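You operate a simulated robot arm through the tools that you are given. There is no shell and no other tool.

You are at the controls of a simulated robot arm. One attempt, no reset.

Task
Clear the jam: waisted bottle off, spill wiped, reset, the table's round bottle run in.
Fine: waisted one into the grey tray; teal pad, put back; leave the tray's round bottle; stop the table once the other stands in the lane. Set down upright: what you pick out. What is to be rubbed or washed off counts as gone when no trace of it is left.
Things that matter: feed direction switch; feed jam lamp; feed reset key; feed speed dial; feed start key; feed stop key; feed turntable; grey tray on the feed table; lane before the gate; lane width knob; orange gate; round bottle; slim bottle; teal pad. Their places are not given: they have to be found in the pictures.

The check looks at the end state, three seconds after you hand in, the way a careful person would. Anything else that was tipped, shoved, dropped, spilled or broken makes it a failure.

Robot
A 6-joint arm with a two-finger gripper, fixed in place. Base frame: the origin is at the foot of the arm, x ahead of it, y to its left, z up. Units: m, degrees, N and s.
Its first joint turns from -166.0 to 166.0 degrees. Payload 2.45 kg.
The TCP is the grasp point between the finger pads, 0.02 m short of the fingertips. In the tool frame z runs along the fingers and y along their closing line. Largest opening 0.14 m; the body of the gripper starts 0.168 m behind the TCP.
Orientation is that of the tool frame in the base frame, as [roll, pitch, yaw] about the fixed x, y, z axes, in that order (R = Rz(yaw) Ry(pitch) Rx(roll)). With the fingers straight down and closing along the base's y, the tool's x points along the base's -x, its y along +y and its z along -z.

Tools
- The arm moves only by the tool send_rows. Its argument "motion" is a list of rows, each a list of 7 numbers: the shift along the tool's x, y, z in m, then the turn, a rotation vector about the tool's x, y, z in degrees, then the closure in counts, from 0 (fully open) to 255 (shut). In form: [[x, y, z, wx, wy, wz, jaw], ...]. A call has 1 to 20 rows; each row shifts and turns the commanded pose from where the row before left it, along the tool's axes as they then stand. A row lasts 0.2 s, in which the tool goes at most 0.05 m and 8.6 degrees; a call with a longer step from one row to the next is refused whole, and so is a gripper value outside its range. Where a pose cannot be reached the arm comes as near as it can. A force on the tool above 40 N (or 10 N above the force at the start of the call, whichever is more), or a blocked arm, ends the call early, and 0.2 s more pass. Each finger travels about 0.045 m/s and halts on what it meets, pressing with about 45 N; the grip force reading is that of the motor and also rises with nothing between the fingers. The clock runs only during rows and for 0.2 s after the last one: add rows that do not move to give the fingers time. The reply holds the time, the measured pose of the TCP, the force on the tool along the base axes, the opening and the grip force, in the units named above and with some noise, with the torque about the TCP (base axes, N m) and any sound that the robot's microphone picked up.
- Cameras (640 x 400 px; columns grow to the right, rows downward): "scene" is fixed at [0.2182, -0.651, 1.4503]; the picture's right is [0.96, -0.27, 0.00], its down [-0.10, -0.35, -0.93] and it looks along [0.25, 0.89, -0.37] (base axes); focal length 341 px, centre (320, 200). "wrist" rides on the gripper at [0.078, 0.011, -0.209] in the tool frame; the picture's right is [-0.14, 0.99, 0.00], its down [-0.92, -0.13, -0.37] and it looks along [-0.37, -0.05, 0.93] (tool axes); focal length 280 px, centre (320, 200).
- get_image(camera): a new picture of that camera. It takes no simulated time.
- locate(camera, pixels): there is no depth. For up to 12 entries [column, row, z] of the newest picture of that camera ("zoom" is the newest enlarged one), the place [x, y] in the base frame at which the ray of that pixel passes the height z, good to about 0.003 m. It takes no simulated time.
- zoom(camera, box): a new picture of the part [left, top, right, bottom] of that camera's present view, enlarged. It takes no simulated time.
- sign_off(): hands the job in; it is judged then, once.

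Open the gripper and draw the arm clear of the work before you hand the job in, unless the task says otherwise.

The tools are called after "Emit:" as name(argument=value, ...) on one line, values as JSON. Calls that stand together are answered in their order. send_rows: Moves the arm, as the interface text tells. Its arguments: {"type":"object","properties":{"motion":{"type":"array"}},"required":["motion"]} The other tools are called the same way: get_image (camera) takes a picture; locate (camera, pixels) gives the place at which the rays of pixels pass given heights; zoom (camera, box) takes an enlarged picture of a part of a camera's view; sign_off () hands the job in.

At the start:

```text
clock: 0.0
position: [0.2009, 0.5905, 1.0935]
tool_rot: [-180.0, 0.1, -179.9]
wrist_force: [0.3, -0.4, -0.5]
torque: [0.0, 0.0, 0.01]
grip_width: 0.1401
gripper_force: 0.2
```

scene: 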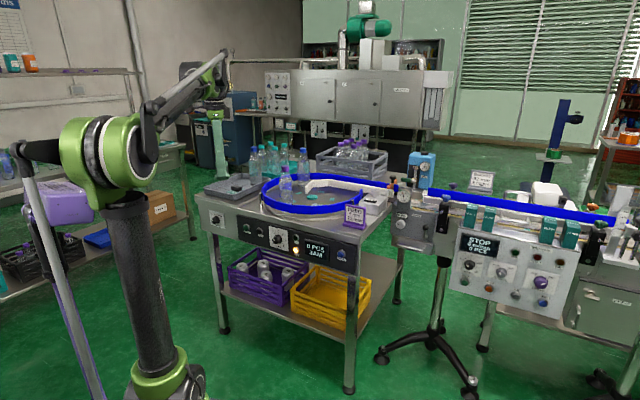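
wrist: 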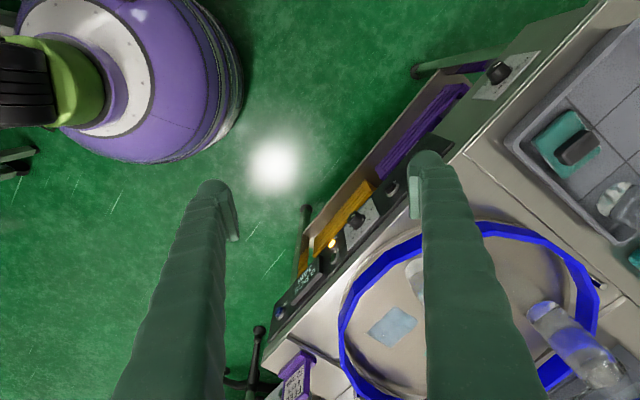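

I start by looking closer at the feed table in the scene view around (300,210).

Emit:
zoom(camera="scene", box=[180, 130, 420, 280])

Emit:
zoom(camera="wrist", box=[240, 0, 640, 400])

Emit:
zoom(camera="scene", box=[330, 150, 490, 250])

Emit:
zoom(camera="scene", box=[190, 200, 380, 300])

```text
2.67 times, centred on (300, 205) of scene
```

zoom: 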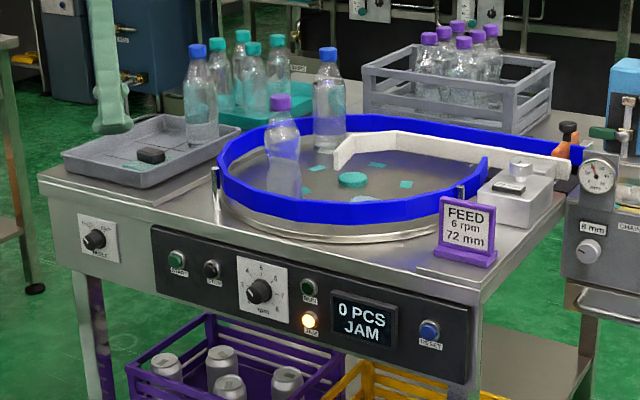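

```text
1.00 times, centred on (440, 200) of wrist (not enlarged: the box is as wide or as high as the picture)
```

zoom: 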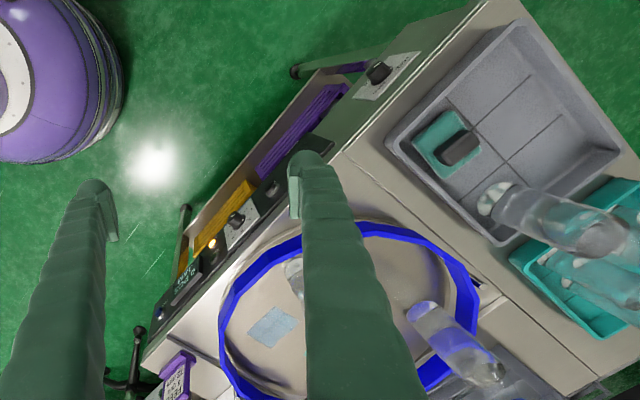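

```text
4.00 times, centred on (410, 200) of scene
```

zoom: 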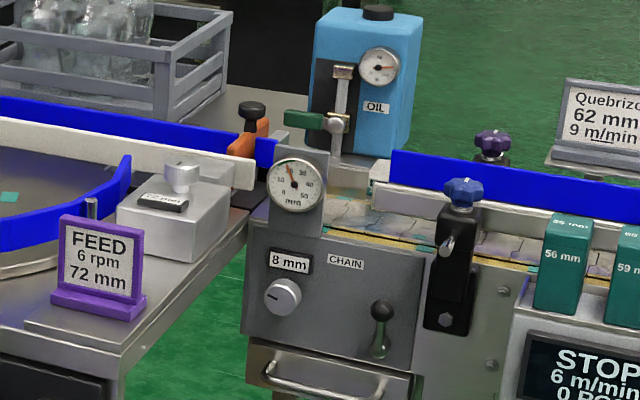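

```text
3.37 times, centred on (285, 250) of scene
```

zoom: 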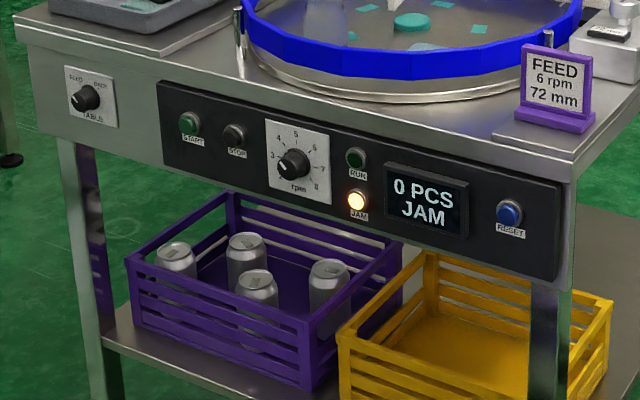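

The lamp at JAM is lit and the display says JAM. I zoom further on the turntable, knobs and sign to read settings.

Emit:
zoom(camera="scene", box=[260, 160, 370, 229])

Emit:
zoom(camera="scene", box=[340, 180, 404, 220])

Emit:
zoom(camera="scene", box=[200, 200, 264, 240])

Emit:
zoom(camera="scene", box=[255, 220, 319, 260])

Emit:
zoom(camera="scene", box=[190, 140, 286, 200])

```text
5.80 times, centred on (315, 194) of scene
```

zoom: 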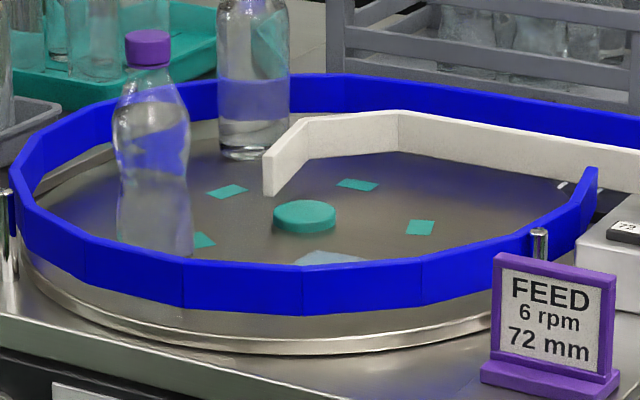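

```text
10.00 times, centred on (372, 200) of scene
```

zoom: 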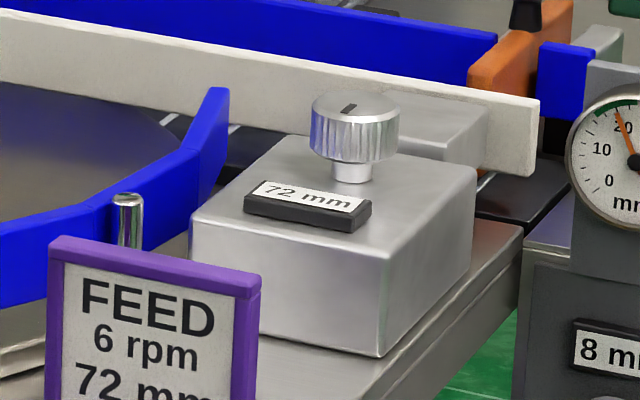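

```text
10.00 times, centred on (232, 220) of scene
```

zoom: 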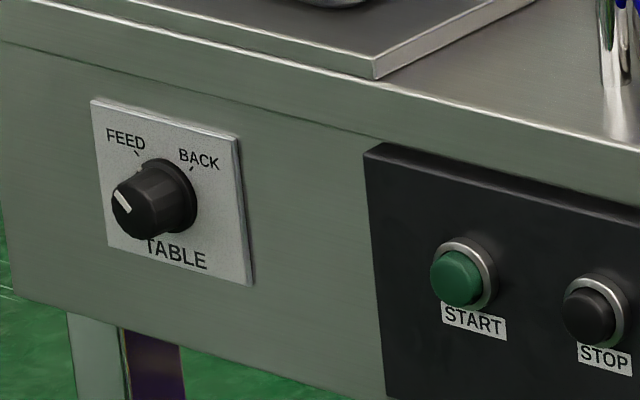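

```text
10.00 times, centred on (287, 240) of scene
```

zoom: 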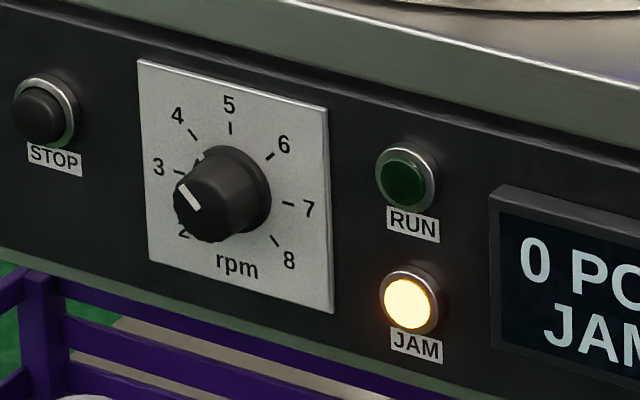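

```text
6.67 times, centred on (238, 170) of scene
```

zoom: 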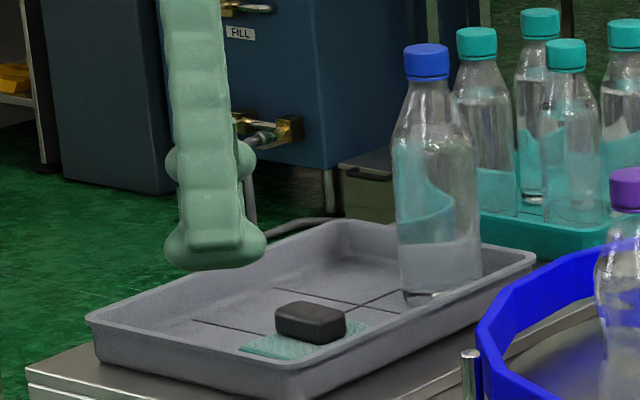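

I triangulate heights: pad handle seen at scene (236.5,188.3) and wrist (577,150); spill at scene (316.7,203.8) and wrist (391,326).

Emit:
locate(camera="scene", pixels=[[236.5, 188.3, 0.75], [236.5, 188.3, 0.85], [236.5, 188.3, 0.95], [316.7, 203.8, 0.75], [316.7, 203.8, 0.85], [316.7, 203.8, 0.95], [312.5, 197.5, 0.85], [312.5, 197.5, 0.9]])

Emit:
locate(camera="wrist", pixels=[[577, 150, 0.75], [577, 150, 0.85], [577, 150, 0.95], [391, 326, 0.75], [391, 326, 0.85], [391, 326, 0.95]])

```text
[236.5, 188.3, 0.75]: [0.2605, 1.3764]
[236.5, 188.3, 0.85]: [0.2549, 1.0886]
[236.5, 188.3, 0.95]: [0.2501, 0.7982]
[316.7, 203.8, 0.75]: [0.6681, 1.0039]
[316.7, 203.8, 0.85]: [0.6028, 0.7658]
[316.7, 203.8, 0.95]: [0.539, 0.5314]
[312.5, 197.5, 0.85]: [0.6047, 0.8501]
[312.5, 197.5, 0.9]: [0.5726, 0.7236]
```

```text
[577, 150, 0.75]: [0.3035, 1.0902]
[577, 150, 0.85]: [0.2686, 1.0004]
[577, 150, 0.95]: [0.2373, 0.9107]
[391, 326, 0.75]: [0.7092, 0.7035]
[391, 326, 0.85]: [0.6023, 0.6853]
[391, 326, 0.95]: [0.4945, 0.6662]
```

The turntable surface comes out near z≈0.89 and the pad handle near z≈0.894 at (0.255,0.96). I raise the arm for a wider wrist view before anything else.

Emit:
send_rows(motion=[[0, 0, -0.04, 0, 0, 0, 0], [0, 0, -0.04, 0, 0, 0, 0], [0, 0, -0.04, 0, 0, 0, 0], [0, 0, -0.04, 0, 0, 0, 0]])

Emit:
get_image(camera="wrist")

```text
clock: 1.0
position: [0.2, 0.5902, 1.2524]
tool_rot: [180.0, -0.1, 179.8]
wrist_force: [-1.0, -0.1, 0.4]
torque: [0.0, 0.03, 0.01]
grip_width: 0.1402
gripper_force: 0.1
```

```text
taken
```

wrist: 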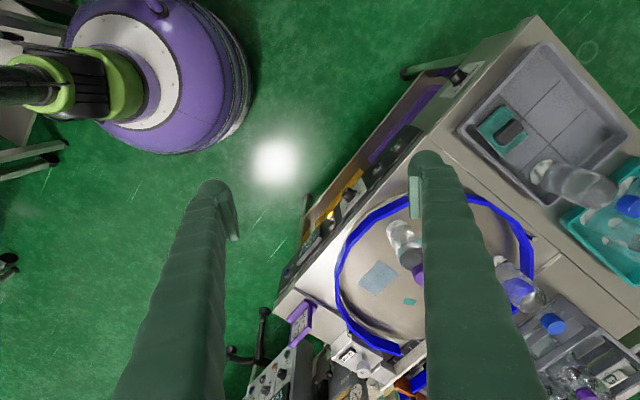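

I zoom in on the wrist view for detail of the table edge and panel.

Emit:
zoom(camera="wrist", box=[240, 0, 640, 250])

Emit:
zoom(camera="wrist", box=[240, 170, 608, 400])

```text
1.60 times, centred on (440, 125) of wrist
```

zoom: 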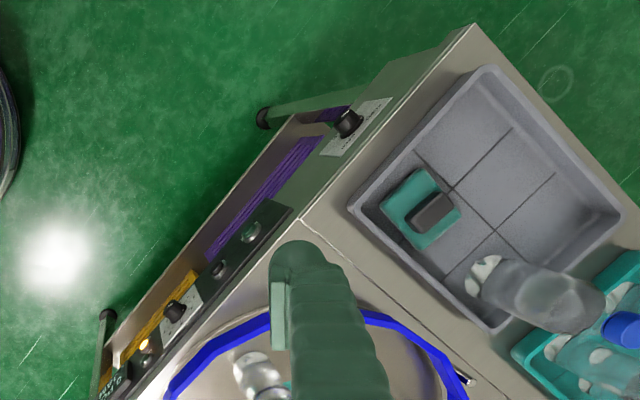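

```text
1.74 times, centred on (424, 285) of wrist
```

zoom: 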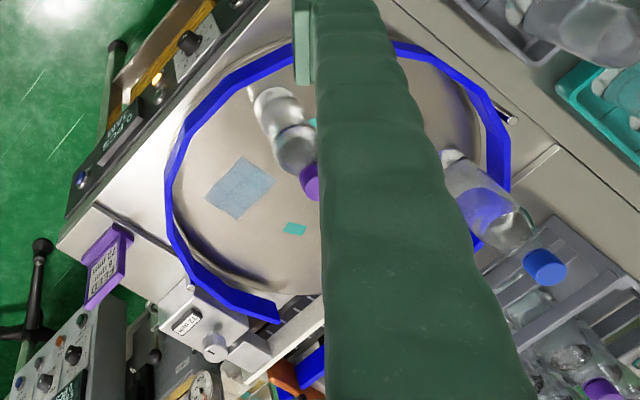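

I locate the table's front corners and the tray/pad features in the wrist picture.

Emit:
locate(camera="wrist", pixels=[[535.6, 15.6, 0.86], [273.4, 310.9, 0.86], [427.5, 137.5, 0.86], [640, 134.4, 0.86], [535.6, 15.6, 0.88], [273.4, 310.9, 0.88], [508, 133, 0.894], [378, 279, 0.887], [409, 302, 0.887]])

Emit:
locate(camera="scene", pixels=[[195, 192, 0.86], [195, 192, 0.88], [355.5, 243, 0.86], [355.5, 243, 0.88], [312.5, 197.5, 0.887]])

Emit:
zoom(camera="scene", box=[185, 170, 281, 230])

Emit:
zoom(camera="scene", box=[310, 200, 406, 260])

```text
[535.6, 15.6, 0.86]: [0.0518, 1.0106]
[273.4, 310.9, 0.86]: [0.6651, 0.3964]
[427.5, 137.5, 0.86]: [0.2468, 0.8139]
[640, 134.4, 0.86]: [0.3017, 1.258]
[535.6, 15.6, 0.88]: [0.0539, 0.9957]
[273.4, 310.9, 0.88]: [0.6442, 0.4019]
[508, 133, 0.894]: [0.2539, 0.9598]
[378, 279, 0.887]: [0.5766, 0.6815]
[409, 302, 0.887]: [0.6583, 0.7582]
```

```text
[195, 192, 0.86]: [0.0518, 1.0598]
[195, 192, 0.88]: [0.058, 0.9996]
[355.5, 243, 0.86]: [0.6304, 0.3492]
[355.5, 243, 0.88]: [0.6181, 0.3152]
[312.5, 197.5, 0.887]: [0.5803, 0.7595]
```

```text
6.67 times, centred on (233, 200) of scene
```

zoom: 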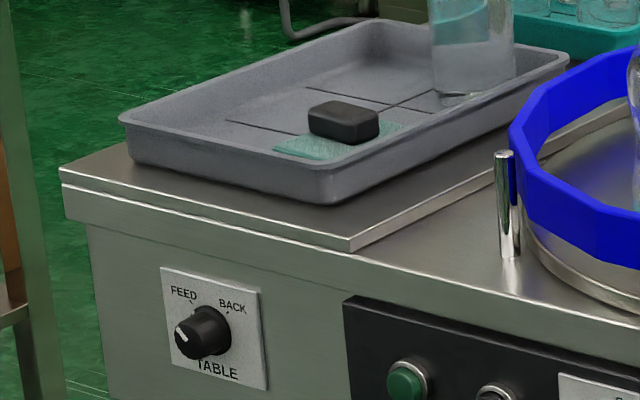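

```text
6.67 times, centred on (358, 230) of scene
```

zoom: 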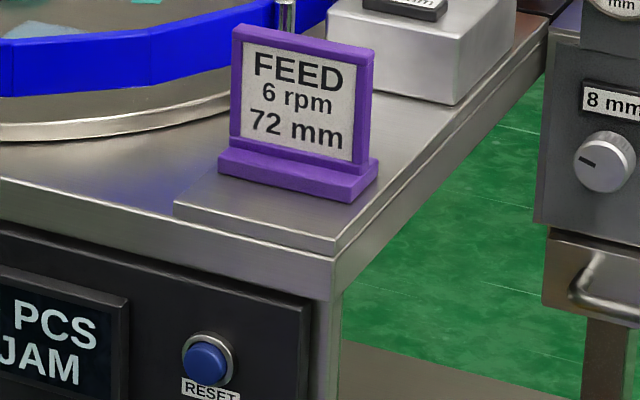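

Table front face runs along (0.707,-0.707), facing the arm. I yaw the tool 45° so the camera is square to the table, and look.

Emit:
send_rows(motion=[[0, 0, 0, 0, 0, -7.5, 0], [0, 0, 0, 0, 0, -7.5, 0], [0, 0, 0, 0, 0, -7.5, 0], [0, 0, 0, 0, 0, -7.5, 0], [0, 0, 0, 0, 0, -7.5, 0], [0, 0, 0, 0, 0, -7.5, 0], [0, 0, 0, 0, 0, 0, 0]])

Emit:
get_image(camera="wrist")

Emit:
get_image(camera="scene")

```text
clock: 2.6
position: [0.2009, 0.591, 1.2537]
tool_rot: [-180.0, 0.0, -134.9]
wrist_force: [0.2, -0.5, -0.3]
torque: [-0.01, 0.04, 0.02]
grip_width: 0.1401
gripper_force: 0.0
```

```text
taken
```

wrist: 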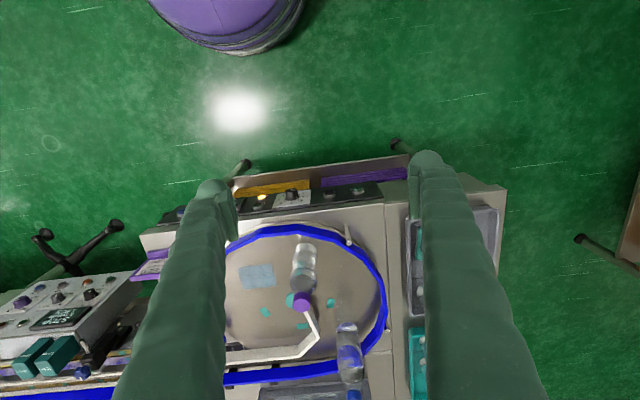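

```text
taken
```

scene: 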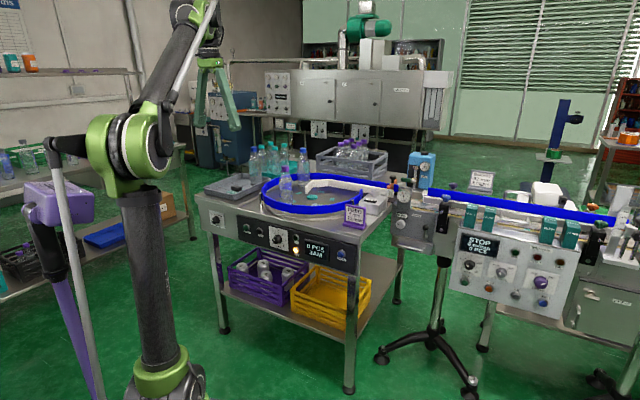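

The wrist view now shows the turntable between the fingers; I zoom into it and take positions.

Emit:
zoom(camera="wrist", box=[200, 160, 424, 300])

Emit:
zoom(camera="wrist", box=[200, 260, 424, 400])

Emit:
zoom(camera="wrist", box=[384, 170, 512, 250])

```text
2.86 times, centred on (312, 230) of wrist
```

zoom: 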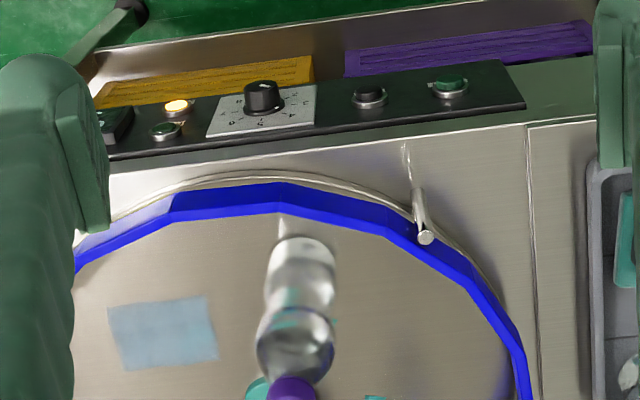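

```text
2.86 times, centred on (312, 330) of wrist
```

zoom: 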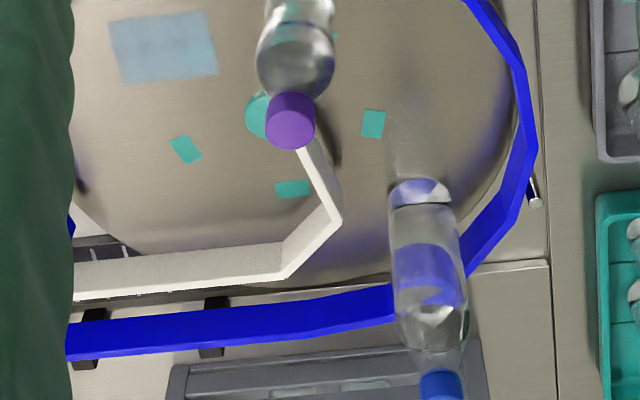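

```text
5.00 times, centred on (448, 210) of wrist
```

zoom: 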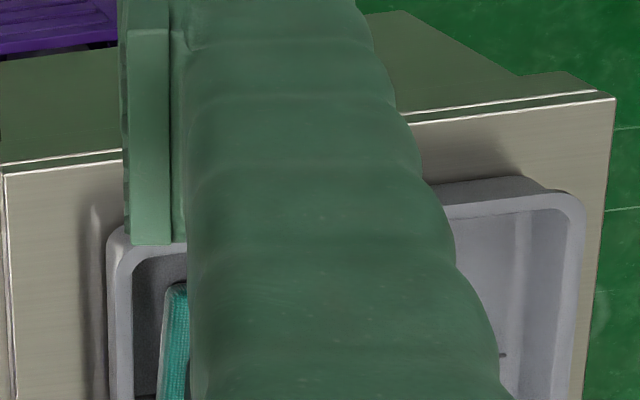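

The dial and switch need a square-on look, so I tilt the tool 45° toward the panel and descend well in front of the table (radial 0.56 m, panel at 0.74 m).

Emit:
send_rows(motion=[[0, 0, 0, 0, -7.5, 0, 0], [0, 0, 0, 0, -7.5, 0, 0], [0, 0, 0, 0, -7.5, 0, 0], [0, 0, 0, 0, -7.5, 0, 0], [0, 0, 0, 0, -7.5, 0, 0], [0, 0, 0, 0, -7.5, 0, 0], [0.0283, 0, 0.0283, 0, 0, 0, 0], [0.0283, 0, 0.0283, 0, 0, 0, 0], [0.0283, 0, 0.0283, 0, 0, 0, 0], [0.0283, 0, 0.0283, 0, 0, 0, 0], [0.0283, 0, 0.0283, 0, 0, 0, 0], [0.0283, 0, 0.0283, 0, 0, 0, 0], [0, 0, 0, 0, 0, 0, 0]])

Emit:
get_image(camera="wrist")

Emit:
get_image(camera="scene")

```text
clock: 5.4
position: [0.201, 0.5897, 1.0123]
tool_rot: [180.0, 45.0, -135.1]
wrist_force: [0.2, -0.1, 0.0]
torque: [0.01, -0.01, -0.02]
grip_width: 0.1402
gripper_force: 0.0
```

```text
taken
```

wrist: 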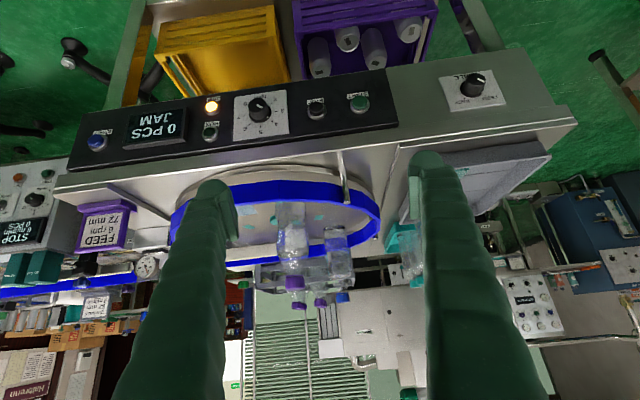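

```text
taken
```

scene: 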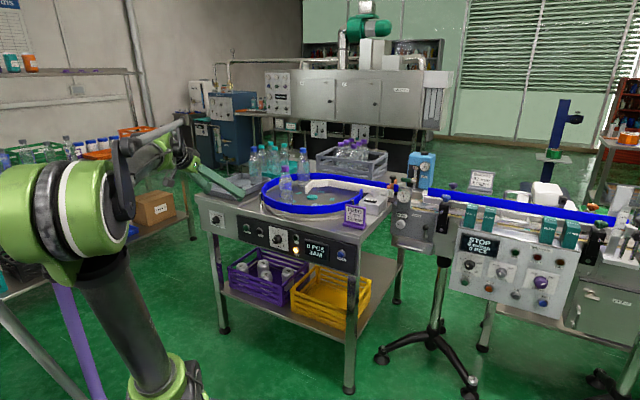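

The panel is visible upside down: reset (97,142), jam lamp (211,105), dial (259,108), stop (316,108), start (358,102), direction switch (473,85). I zoom in on each.

Emit:
zoom(camera="wrist", box=[200, 75, 328, 155])

Emit:
zoom(camera="wrist", box=[410, 50, 538, 130])

Emit:
zoom(camera="wrist", box=[60, 90, 220, 190])

Emit:
zoom(camera="wrist", box=[60, 180, 220, 280])

Emit:
zoom(camera="wrist", box=[220, 170, 412, 290])

```text
5.00 times, centred on (264, 115) of wrist
```

zoom: 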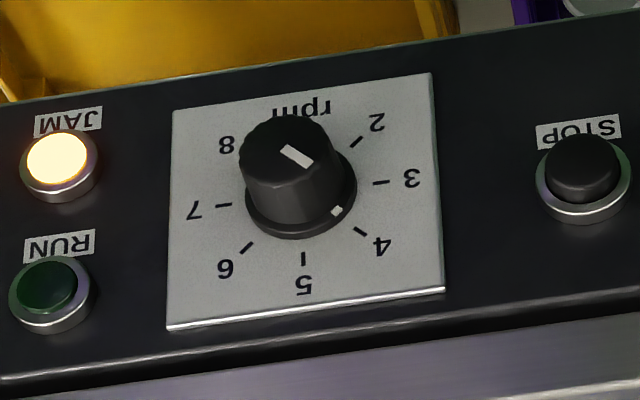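

```text
5.00 times, centred on (474, 90) of wrist
```

zoom: 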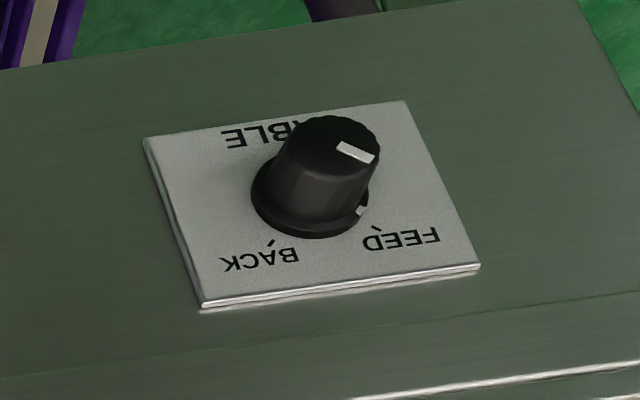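

```text
4.00 times, centred on (140, 140) of wrist
```

zoom: 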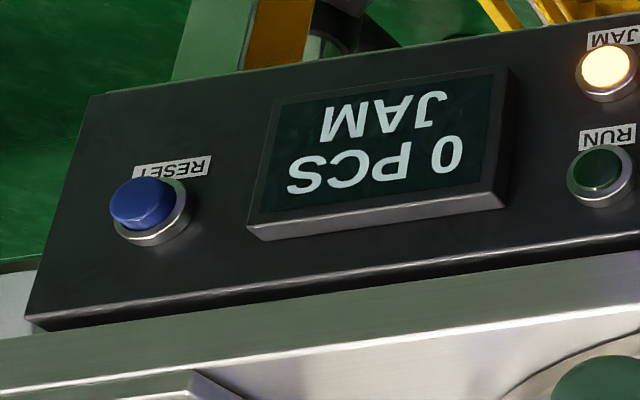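

```text
4.00 times, centred on (140, 230) of wrist
```

zoom: 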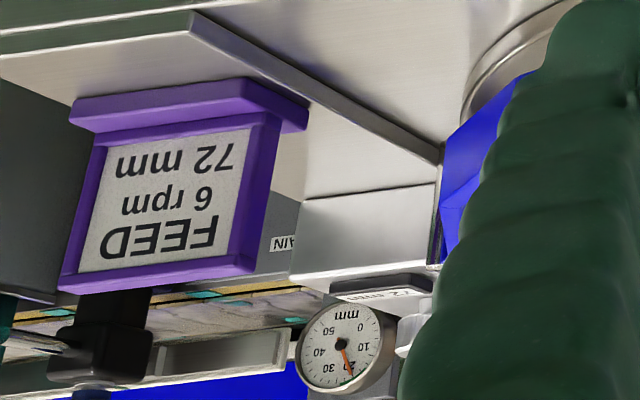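

```text
3.33 times, centred on (316, 230) of wrist
```

zoom: 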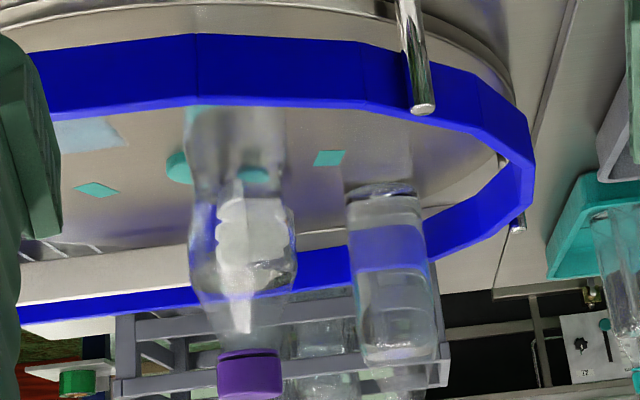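

The dial's mark sits near 4, the switch on FEED, and the task doesn't ask for either to be changed, so I'll leave those alone. I triangulate the keys from both cameras.

Emit:
locate(camera="scene", pixels=[[246.4, 226.9, 0.77], [246.4, 226.9, 0.79], [341.4, 253.6, 0.77], [341.4, 253.6, 0.79], [259.6, 230.0, 0.77], [259.6, 230.0, 0.79]])

Emit:
locate(camera="wrist", pixels=[[358, 102, 0.77], [358, 102, 0.79], [97, 142, 0.77], [97, 142, 0.79], [316, 108, 0.77], [316, 108, 0.79]])

Emit:
zoom(camera="wrist", box=[290, 70, 418, 150])

Emit:
zoom(camera="scene", box=[230, 205, 294, 245])

Emit:
zoom(camera="scene", box=[310, 230, 374, 270])

```text
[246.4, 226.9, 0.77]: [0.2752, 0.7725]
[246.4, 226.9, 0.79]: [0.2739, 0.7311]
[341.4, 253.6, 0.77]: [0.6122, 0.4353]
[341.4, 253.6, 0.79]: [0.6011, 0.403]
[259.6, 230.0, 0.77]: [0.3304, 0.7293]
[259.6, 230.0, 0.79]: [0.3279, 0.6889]
```

```text
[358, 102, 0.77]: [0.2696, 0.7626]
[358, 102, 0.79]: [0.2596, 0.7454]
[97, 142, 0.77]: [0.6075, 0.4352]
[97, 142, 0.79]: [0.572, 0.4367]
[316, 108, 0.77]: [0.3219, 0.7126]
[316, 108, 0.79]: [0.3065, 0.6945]
```

```text
5.00 times, centred on (354, 110) of wrist
```

zoom: 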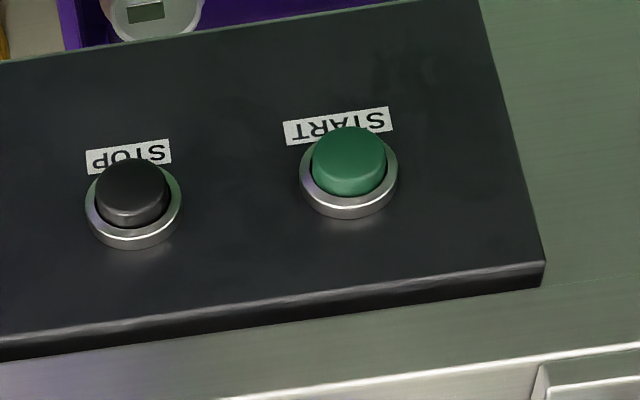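

```text
10.00 times, centred on (262, 225) of scene
```

zoom: 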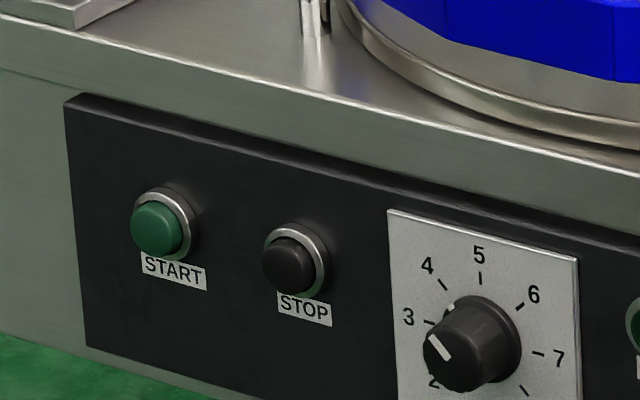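

```text
10.00 times, centred on (342, 250) of scene
```

zoom: 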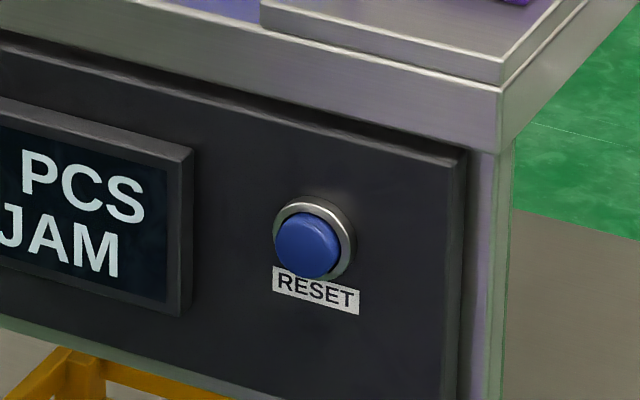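

I repeat the triangulation with the refined cap centres (scene 245.7,228 / 258.8,231.3 / 340.7,254.8; wrist 360,101 / 316.4,107 / 95,140.8).

Emit:
locate(camera="scene", pixels=[[245.7, 228.0, 0.75], [245.7, 228.0, 0.78], [258.8, 231.3, 0.75], [258.8, 231.3, 0.78], [340.7, 254.8, 0.75], [340.7, 254.8, 0.78]])

Emit:
locate(camera="wrist", pixels=[[360, 101, 0.75], [360, 101, 0.78], [316.4, 107, 0.75], [316.4, 107, 0.78], [95, 140.8, 0.75], [95, 140.8, 0.78]])

```text
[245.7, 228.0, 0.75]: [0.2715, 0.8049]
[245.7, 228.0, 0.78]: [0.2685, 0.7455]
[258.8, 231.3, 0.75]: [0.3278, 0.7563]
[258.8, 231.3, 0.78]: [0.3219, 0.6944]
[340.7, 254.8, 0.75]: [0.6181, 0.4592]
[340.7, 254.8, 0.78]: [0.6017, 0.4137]
```

```text
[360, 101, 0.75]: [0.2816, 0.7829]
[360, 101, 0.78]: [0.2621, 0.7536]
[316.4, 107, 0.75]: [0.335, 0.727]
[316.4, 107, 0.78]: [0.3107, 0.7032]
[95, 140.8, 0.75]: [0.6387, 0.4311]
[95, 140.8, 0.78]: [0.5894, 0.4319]
```

Keys: START ≈ (r 0.73, s −0.350, z 0.771), STOP (s −0.277), RESET (s 0.125). Now I triangulate the waisted bottle's purple cap (scene 285.3,167.6; wrist 295,281) and the round bottle's cap.

Emit:
locate(camera="scene", pixels=[[285.3, 167.6, 1.05], [285.3, 167.6, 1.12], [303, 150, 1.05], [303, 150, 1.12]])

Emit:
locate(camera="wrist", pixels=[[295, 281, 1.05], [343, 297, 1.05], [289, 206, 0.89], [336, 220, 0.89]])

Emit:
zoom(camera="wrist", box=[250, 190, 378, 310])

Emit:
zoom(camera="scene", box=[270, 140, 350, 210])

```text
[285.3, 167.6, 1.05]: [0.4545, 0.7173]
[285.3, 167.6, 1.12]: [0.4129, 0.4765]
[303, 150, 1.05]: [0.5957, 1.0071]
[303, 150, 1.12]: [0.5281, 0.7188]
```

```text
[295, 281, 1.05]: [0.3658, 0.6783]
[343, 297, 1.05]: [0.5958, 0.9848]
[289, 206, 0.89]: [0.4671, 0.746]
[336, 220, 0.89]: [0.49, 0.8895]
```

```text
3.33 times, centred on (314, 250) of wrist
```

zoom: 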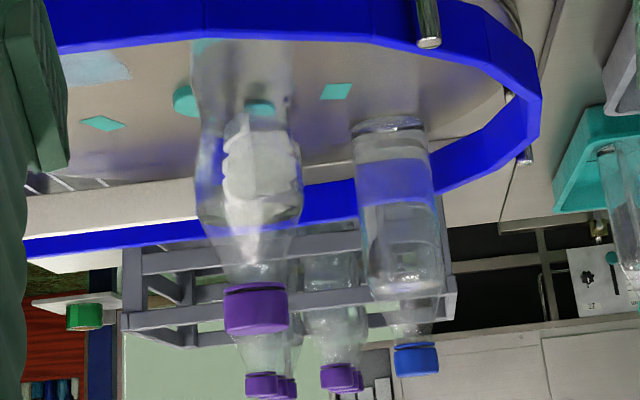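

```text
5.71 times, centred on (310, 175) of scene
```

zoom: 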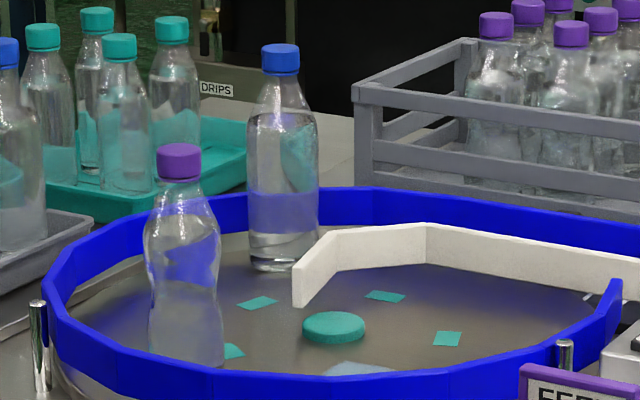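

The waisted bottle stands near (0.466, 0.748), about 0.16 m tall. I untilt, rise, and move to look straight down at the tray between the fingers.

Emit:
send_rows(motion=[[-0.0283, 0, -0.0283, 0, 0, 0, 0], [-0.0283, 0, -0.0283, 0, 0, 0, 0], [-0.0283, 0, -0.0283, 0, 0, 0, 0], [-0.0212, 0, -0.0212, 0, 0, 0, 0], [0, 0, 0, 0, 7.5, 0, 0], [0, 0, 0, 0, 7.5, 0, 0], [0, 0, 0, 0, 7.5, 0, 0], [0, 0, 0, 0, 7.5, 0, 0], [0, 0, 0, 0, 7.5, 0, 0], [0, 0, 0, 0, 7.5, 0, 0], [-0.0167, 0.0375, 0, 0, 0, 0, 0], [-0.0167, 0.0375, 0, 0, 0, 0, 0], [-0.0167, 0.0375, 0, 0, 0, 0, 0], [-0.0167, 0.0375, 0, 0, 0, 0, 0], [-0.0167, 0.0375, 0, 0, 0, 0, 0], [-0.0167, 0.0375, 0, 0, 0, 0, 0], [0, 0, 0, 0, 0, 0, 0]])

Emit:
get_image(camera="wrist")

Emit:
get_image(camera="scene")

```text
clock: 9.0
position: [0.113, 0.8208, 1.1636]
tool_rot: [-180.0, 0.0, -134.9]
wrist_force: [-0.4, -0.3, 0.1]
torque: [0.02, 0.01, 0.01]
grip_width: 0.1402
gripper_force: 0.1
```

```text
taken
```

wrist: 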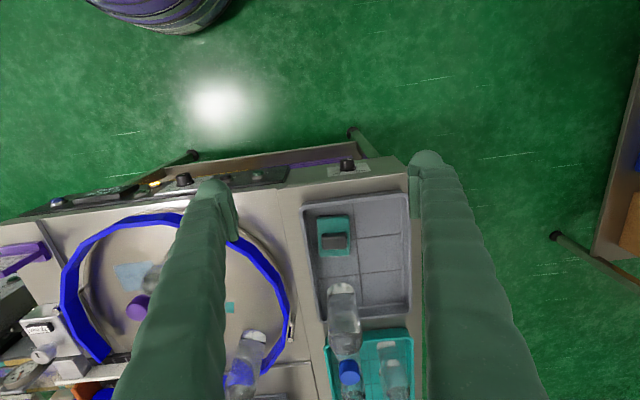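

```text
taken
```

scene: 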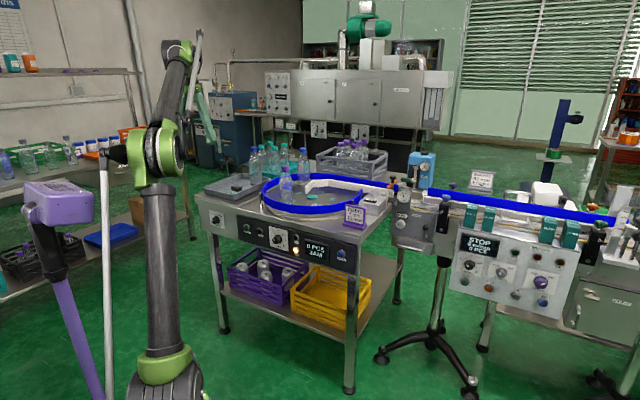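

Tray is now fully visible at (355,260): pad at (334,237), round bottle base at (342,292). I zoom in for detail.

Emit:
zoom(camera="wrist", box=[280, 180, 424, 360])

Emit:
locate(camera="wrist", pixels=[[303, 205, 0.91], [407, 192, 0.91], [411, 310, 0.91], [321, 330, 0.91], [334, 237, 0.875], [340, 290, 0.87], [337, 240, 0.894], [359, 243, 0.87], [388, 265, 0.87], [384, 215, 0.87]])

```text
2.22 times, centred on (352, 270) of wrist
```

zoom: 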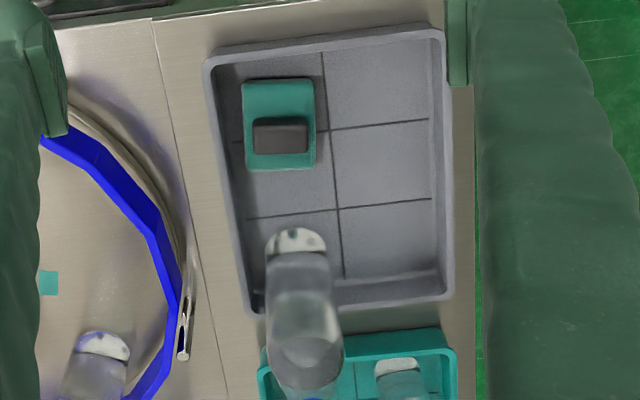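

```text
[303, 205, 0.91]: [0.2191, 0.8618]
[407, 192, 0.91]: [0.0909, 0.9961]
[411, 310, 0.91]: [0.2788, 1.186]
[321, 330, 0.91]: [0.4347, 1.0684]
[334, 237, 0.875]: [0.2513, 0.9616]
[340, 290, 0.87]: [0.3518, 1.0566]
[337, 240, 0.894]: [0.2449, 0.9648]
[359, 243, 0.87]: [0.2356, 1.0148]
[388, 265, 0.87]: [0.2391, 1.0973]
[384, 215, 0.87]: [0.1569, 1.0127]
```

Tray spans s −0.64…−0.45, r 0.765…1.04 (r,s = 45° rotated axes); left column is free. I locate the round bottle's foot and the ring in this picture.

Emit:
locate(camera="wrist", pixels=[[253, 337, 0.889], [254, 330, 0.889], [288, 305, 0.92], [160, 217, 0.92], [62, 285, 0.92], [230, 308, 0.889], [118, 265, 0.889], [150, 265, 0.889], [116, 290, 0.889], [297, 316, 0.93]])

Emit:
zoom(camera="wrist", box=[40, 190, 240, 390])

```text
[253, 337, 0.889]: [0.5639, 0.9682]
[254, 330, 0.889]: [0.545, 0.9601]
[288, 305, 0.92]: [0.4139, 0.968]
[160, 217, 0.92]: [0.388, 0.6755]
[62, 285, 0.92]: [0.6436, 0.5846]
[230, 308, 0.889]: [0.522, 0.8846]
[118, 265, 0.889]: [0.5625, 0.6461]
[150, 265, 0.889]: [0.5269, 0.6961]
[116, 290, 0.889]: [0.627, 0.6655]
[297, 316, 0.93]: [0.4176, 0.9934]
```

```text
2.00 times, centred on (140, 290) of wrist
```

zoom: 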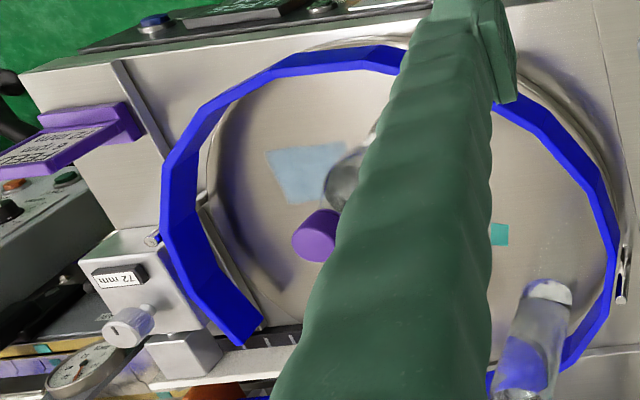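

Round bottle's foot is near (0.555,0.965), spill near (0.57,0.67). I move over to the waisted bottle's s, tilt 30° outward (keeps the far tray within reach) and look.

Emit:
send_rows(motion=[[0.0025, -0.0375, 0, 0, 0, 0, 0], [0.0025, -0.0375, 0, 0, 0, 0, 0], [0.0025, -0.0375, 0, 0, 0, 0, 0], [0.0025, -0.0375, 0, 0, 0, 0, 0], [0.0025, -0.0375, 0, 0, 0, 0, 0], [0.0025, -0.0375, 0, 0, 0, 0, 0], [0.0025, -0.0375, 0, 0, 0, 0, 0], [0.0025, -0.0375, 0, 0, 0, 0, 0], [0, 0, 0, 0, -7.5, 0, 0], [0, 0, 0, 0, -7.5, 0, 0], [0, 0, 0, 0, -7.5, 0, 0], [0, 0, 0, 0, -7.5, 0, 0], [0, 0, 0, 0, 0, 0, 0]])

Emit:
get_image(camera="wrist")

Emit:
zoom(camera="wrist", box=[220, 130, 428, 390])

Emit:
zoom(camera="scene", box=[260, 140, 404, 230])

```text
clock: 11.8
position: [0.3104, 0.594, 1.1638]
tool_rot: [180.0, 30.1, -134.9]
wrist_force: [-0.2, -0.1, -1.4]
torque: [0.0, -0.01, 0.01]
grip_width: 0.1404
gripper_force: 0.1
```

```text
taken
```

wrist: 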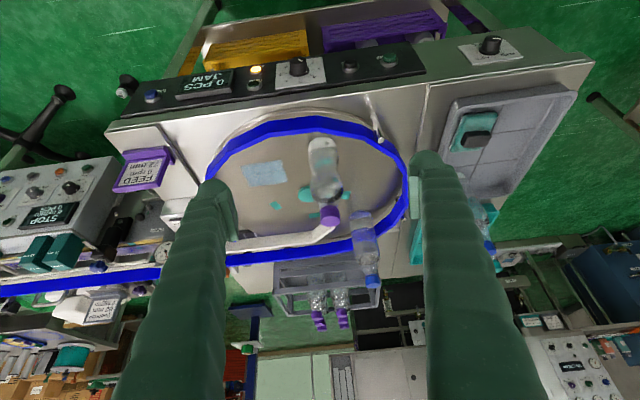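

```text
1.54 times, centred on (324, 260) of wrist
```

zoom: 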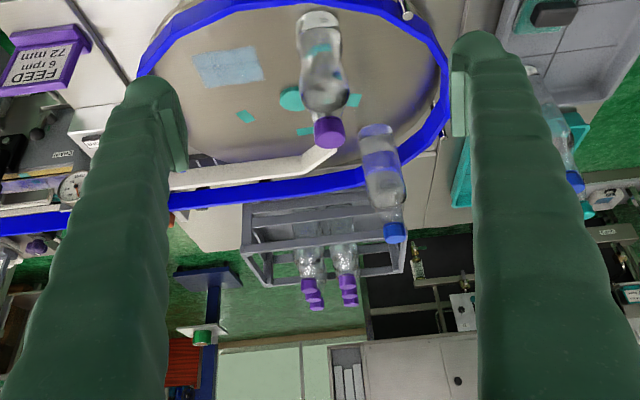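

```text
4.44 times, centred on (332, 185) of scene
```

zoom: 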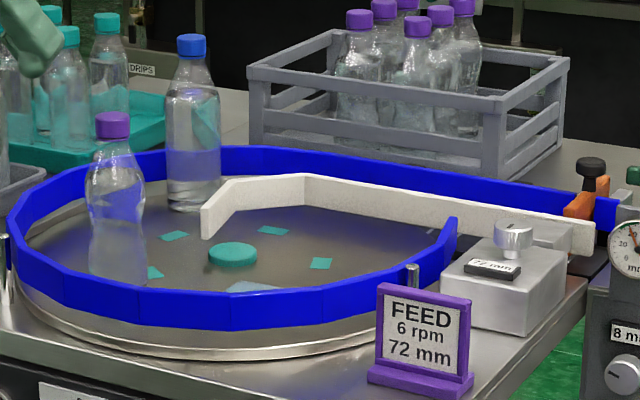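

I zoom tightly onto the waisted bottle and locate its foot (around (319,143)) and cap (330,215).

Emit:
zoom(camera="wrist", box=[264, 120, 392, 240])

Emit:
zoom(camera="wrist", box=[200, 100, 430, 290])

```text
3.33 times, centred on (328, 180) of wrist
```

zoom: 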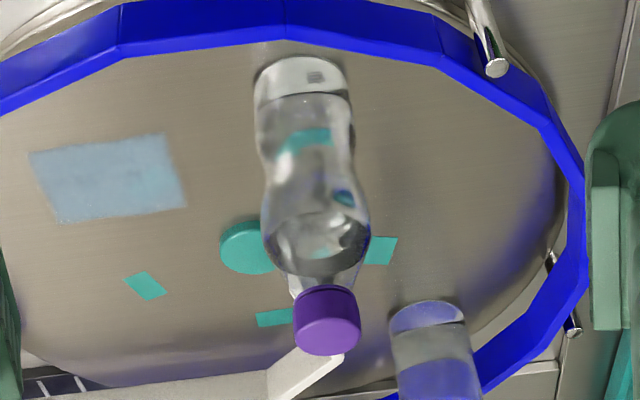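

```text
2.11 times, centred on (315, 195) of wrist
```

zoom: 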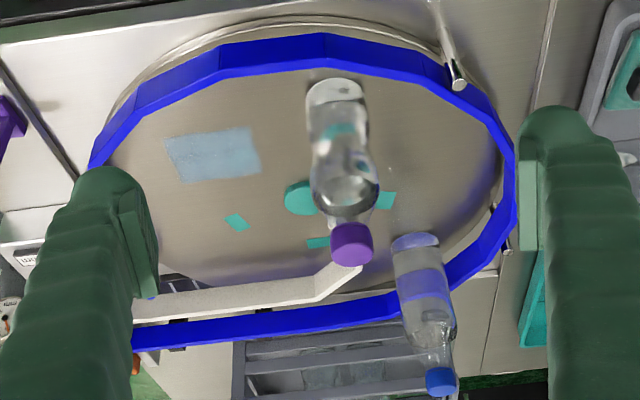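

I locate foot, cap, ring and spill points in this view.

Emit:
locate(camera="wrist", pixels=[[322.6, 145.5, 0.889], [322.0, 137.1, 0.889], [330.1, 221.1, 1.045], [330.1, 221.1, 1.06], [360.4, 216, 0.889], [307, 195, 0.897], [243.5, 165, 0.889], [278, 160.2, 0.889], [283.5, 181, 0.889], [250, 187, 0.889], [316, 131.5, 0.93], [408, 200, 0.93]])

Emit:
locate(camera="scene", pixels=[[285.1, 169.7, 1.03], [285.1, 169.7, 1.06], [303, 150, 1.05], [303, 150, 1.07]])

```text
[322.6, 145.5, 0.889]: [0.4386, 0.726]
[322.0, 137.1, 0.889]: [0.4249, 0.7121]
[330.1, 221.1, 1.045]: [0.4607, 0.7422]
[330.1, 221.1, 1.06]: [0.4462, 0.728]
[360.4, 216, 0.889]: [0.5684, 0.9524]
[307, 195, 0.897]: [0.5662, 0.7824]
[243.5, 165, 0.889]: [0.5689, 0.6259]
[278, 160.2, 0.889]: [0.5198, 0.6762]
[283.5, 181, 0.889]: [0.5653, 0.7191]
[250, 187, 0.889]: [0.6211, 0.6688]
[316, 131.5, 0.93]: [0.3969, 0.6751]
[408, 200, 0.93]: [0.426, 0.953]
```

```text
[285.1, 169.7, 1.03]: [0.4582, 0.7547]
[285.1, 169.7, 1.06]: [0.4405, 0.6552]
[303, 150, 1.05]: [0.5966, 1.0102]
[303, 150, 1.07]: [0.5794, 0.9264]
```

Bottle axis ≈ r 0.845, s −0.200; cap top ≈ 1.052, bulge ≈ 0.967. I advance to the approach line and go down along the tool axis with open fingers to just short of the grip height, then check.

Emit:
send_rows(motion=[[-0.0257, 0, 0.0148, 0, 0, 0, 0], [-0.0257, 0, 0.0148, 0, 0, 0, 0], [-0.0257, 0, 0.0148, 0, 0, 0, 0], [0, 0, 0.03, 0, 0, 0, 0], [0, 0, 0.03, 0, 0, 0, 0], [0, 0, 0.03, 0, 0, 0, 0], [0, 0, 0.03, 0, 0, 0, 0], [0, 0, 0, 0, 0, 0, 0]])

Emit:
get_image(camera="wrist")

Emit:
zoom(camera="scene", box=[230, 110, 374, 230])

```text
clock: 13.6
position: [0.4163, 0.6998, 1.0585]
tool_rot: [180.0, 30.0, -134.8]
wrist_force: [-0.9, 0.0, 0.0]
torque: [-0.01, -0.02, 0.01]
grip_width: 0.1401
gripper_force: 0.0
```

```text
taken
```

wrist: 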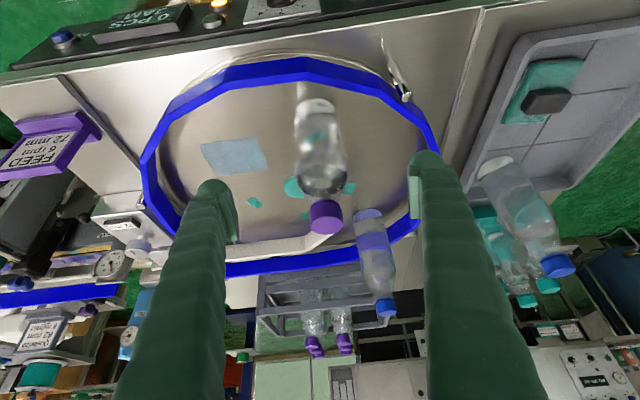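

```text
3.33 times, centred on (302, 170) of scene
```

zoom: 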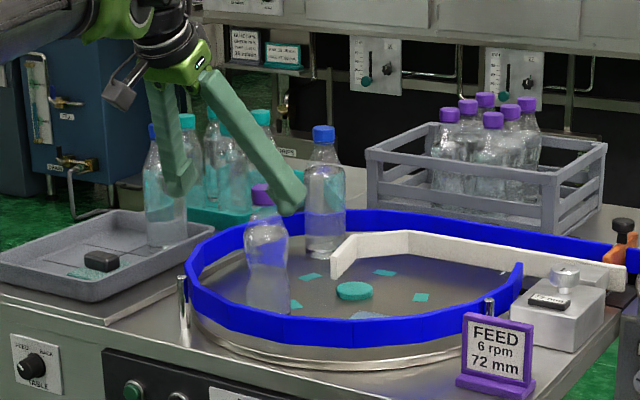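

Bottle is centred between the fingers. I double-check its axis from this closer view before the final descent.

Emit:
zoom(camera="wrist", box=[256, 80, 384, 250])

Emit:
locate(camera="wrist", pixels=[[325, 223, 1.052], [325, 223, 1.042], [318, 112, 0.885], [318, 112, 0.878], [371, 221, 0.88], [237, 155, 0.885], [200, 146, 0.885], [261, 138, 0.885], [270, 166, 0.885], [214, 175, 0.885]])

```text
2.35 times, centred on (320, 165) of wrist
```

zoom: 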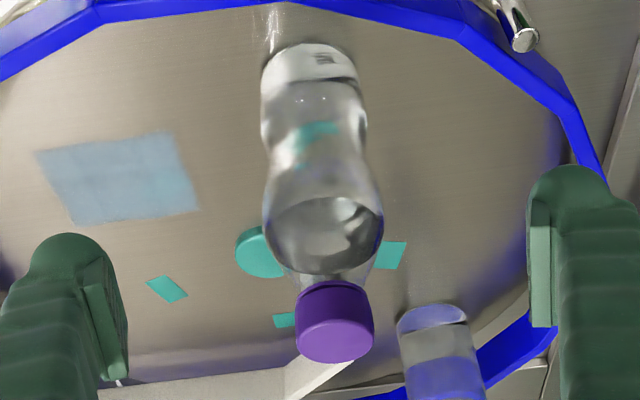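

```text
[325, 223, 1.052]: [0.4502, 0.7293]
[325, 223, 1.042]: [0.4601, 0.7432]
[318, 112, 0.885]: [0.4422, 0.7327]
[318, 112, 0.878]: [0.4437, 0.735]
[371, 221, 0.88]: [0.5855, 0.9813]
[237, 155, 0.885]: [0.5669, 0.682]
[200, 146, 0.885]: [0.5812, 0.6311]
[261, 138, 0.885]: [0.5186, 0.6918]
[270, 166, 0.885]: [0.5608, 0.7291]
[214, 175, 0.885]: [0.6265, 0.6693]
```

Axis refined to r ≈ 0.837, s ≈ −0.201. I descend the last 0.11 m along the tool axis with fingers open.

Emit:
send_rows(motion=[[0.0012, 0, 0.027, 0, 0, 0, 0], [0.0012, 0, 0.027, 0, 0, 0, 0], [0.0012, 0, 0.027, 0, 0, 0, 0], [0.0012, 0, 0.027, 0, 0, 0, 0], [0, 0, 0, 0, 0, 0, 0]])

Emit:
get_image(camera="wrist")

Emit:
zoom(camera="scene", box=[240, 140, 352, 230])

```text
clock: 14.8
position: [0.4518, 0.7351, 0.9618]
tool_rot: [179.8, 30.0, -134.9]
wrist_force: [-0.6, 0.3, -0.8]
torque: [0.0, -0.01, -0.01]
grip_width: 0.1397
gripper_force: 0.1
```

```text
taken
```

wrist: 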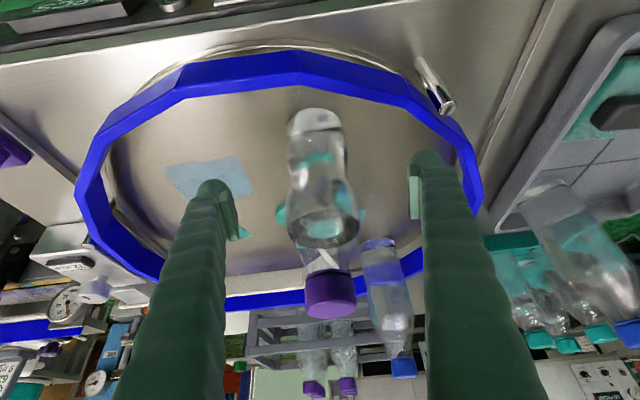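

```text
4.44 times, centred on (296, 185) of scene
```

zoom: 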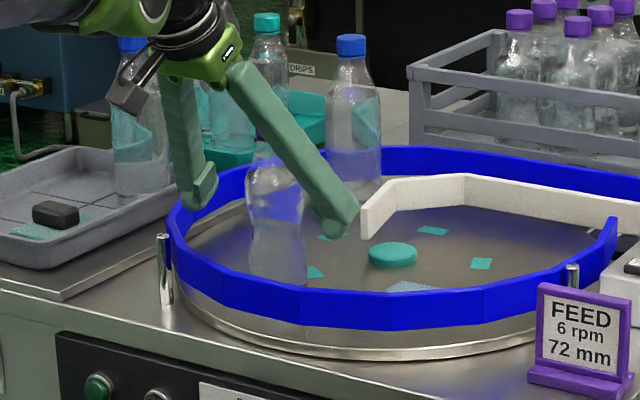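

The TCP projects onto the lower bulge of the bottle at (320,195), centred. I close the fingers.

Emit:
send_rows(motion=[[0, 0, 0, 0, 0, 0, 230], [0, 0, 0, 0, 0, 0, 230], [0, 0, 0, 0, 0, 0, 230], [0, 0, 0, 0, 0, 0, 230], [0, 0, 0, 0, 0, 0, 230], [0, 0, 0, 0, 0, 0, 230], [0, 0, 0, 0, 0, 0, 230], [0, 0, 0, 0, 0, 0, 230]])

Emit:
get_image(camera="wrist")

Emit:
zoom(camera="scene", box=[240, 140, 352, 230])

```text
clock: 16.6
position: [0.4512, 0.7363, 0.9619]
tool_rot: [-180.0, 30.1, -134.9]
wrist_force: [0.9, 1.0, 2.1]
torque: [0.06, -0.15, 0.01]
grip_width: 0.0579
gripper_force: 44.4
```

```text
taken
```

wrist: 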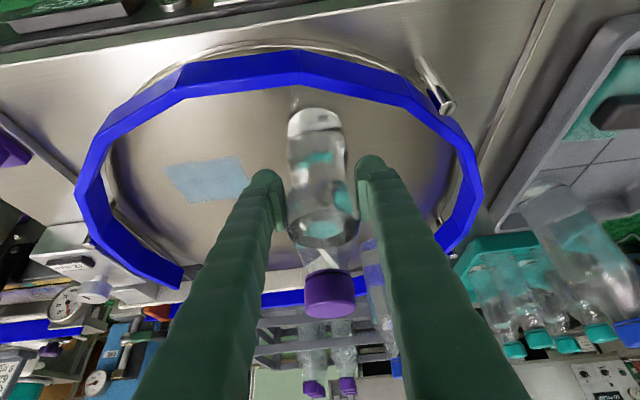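

```text
4.44 times, centred on (296, 185) of scene
```

zoom: 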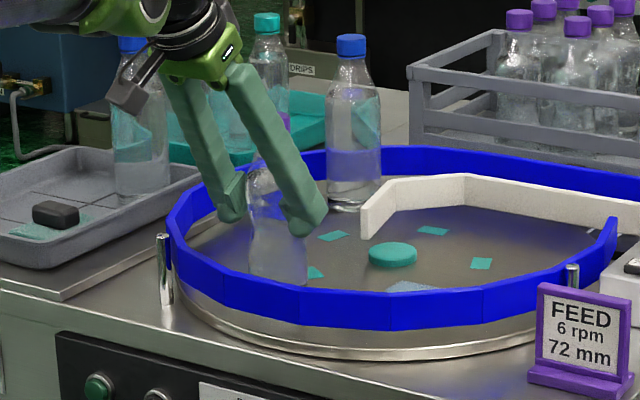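

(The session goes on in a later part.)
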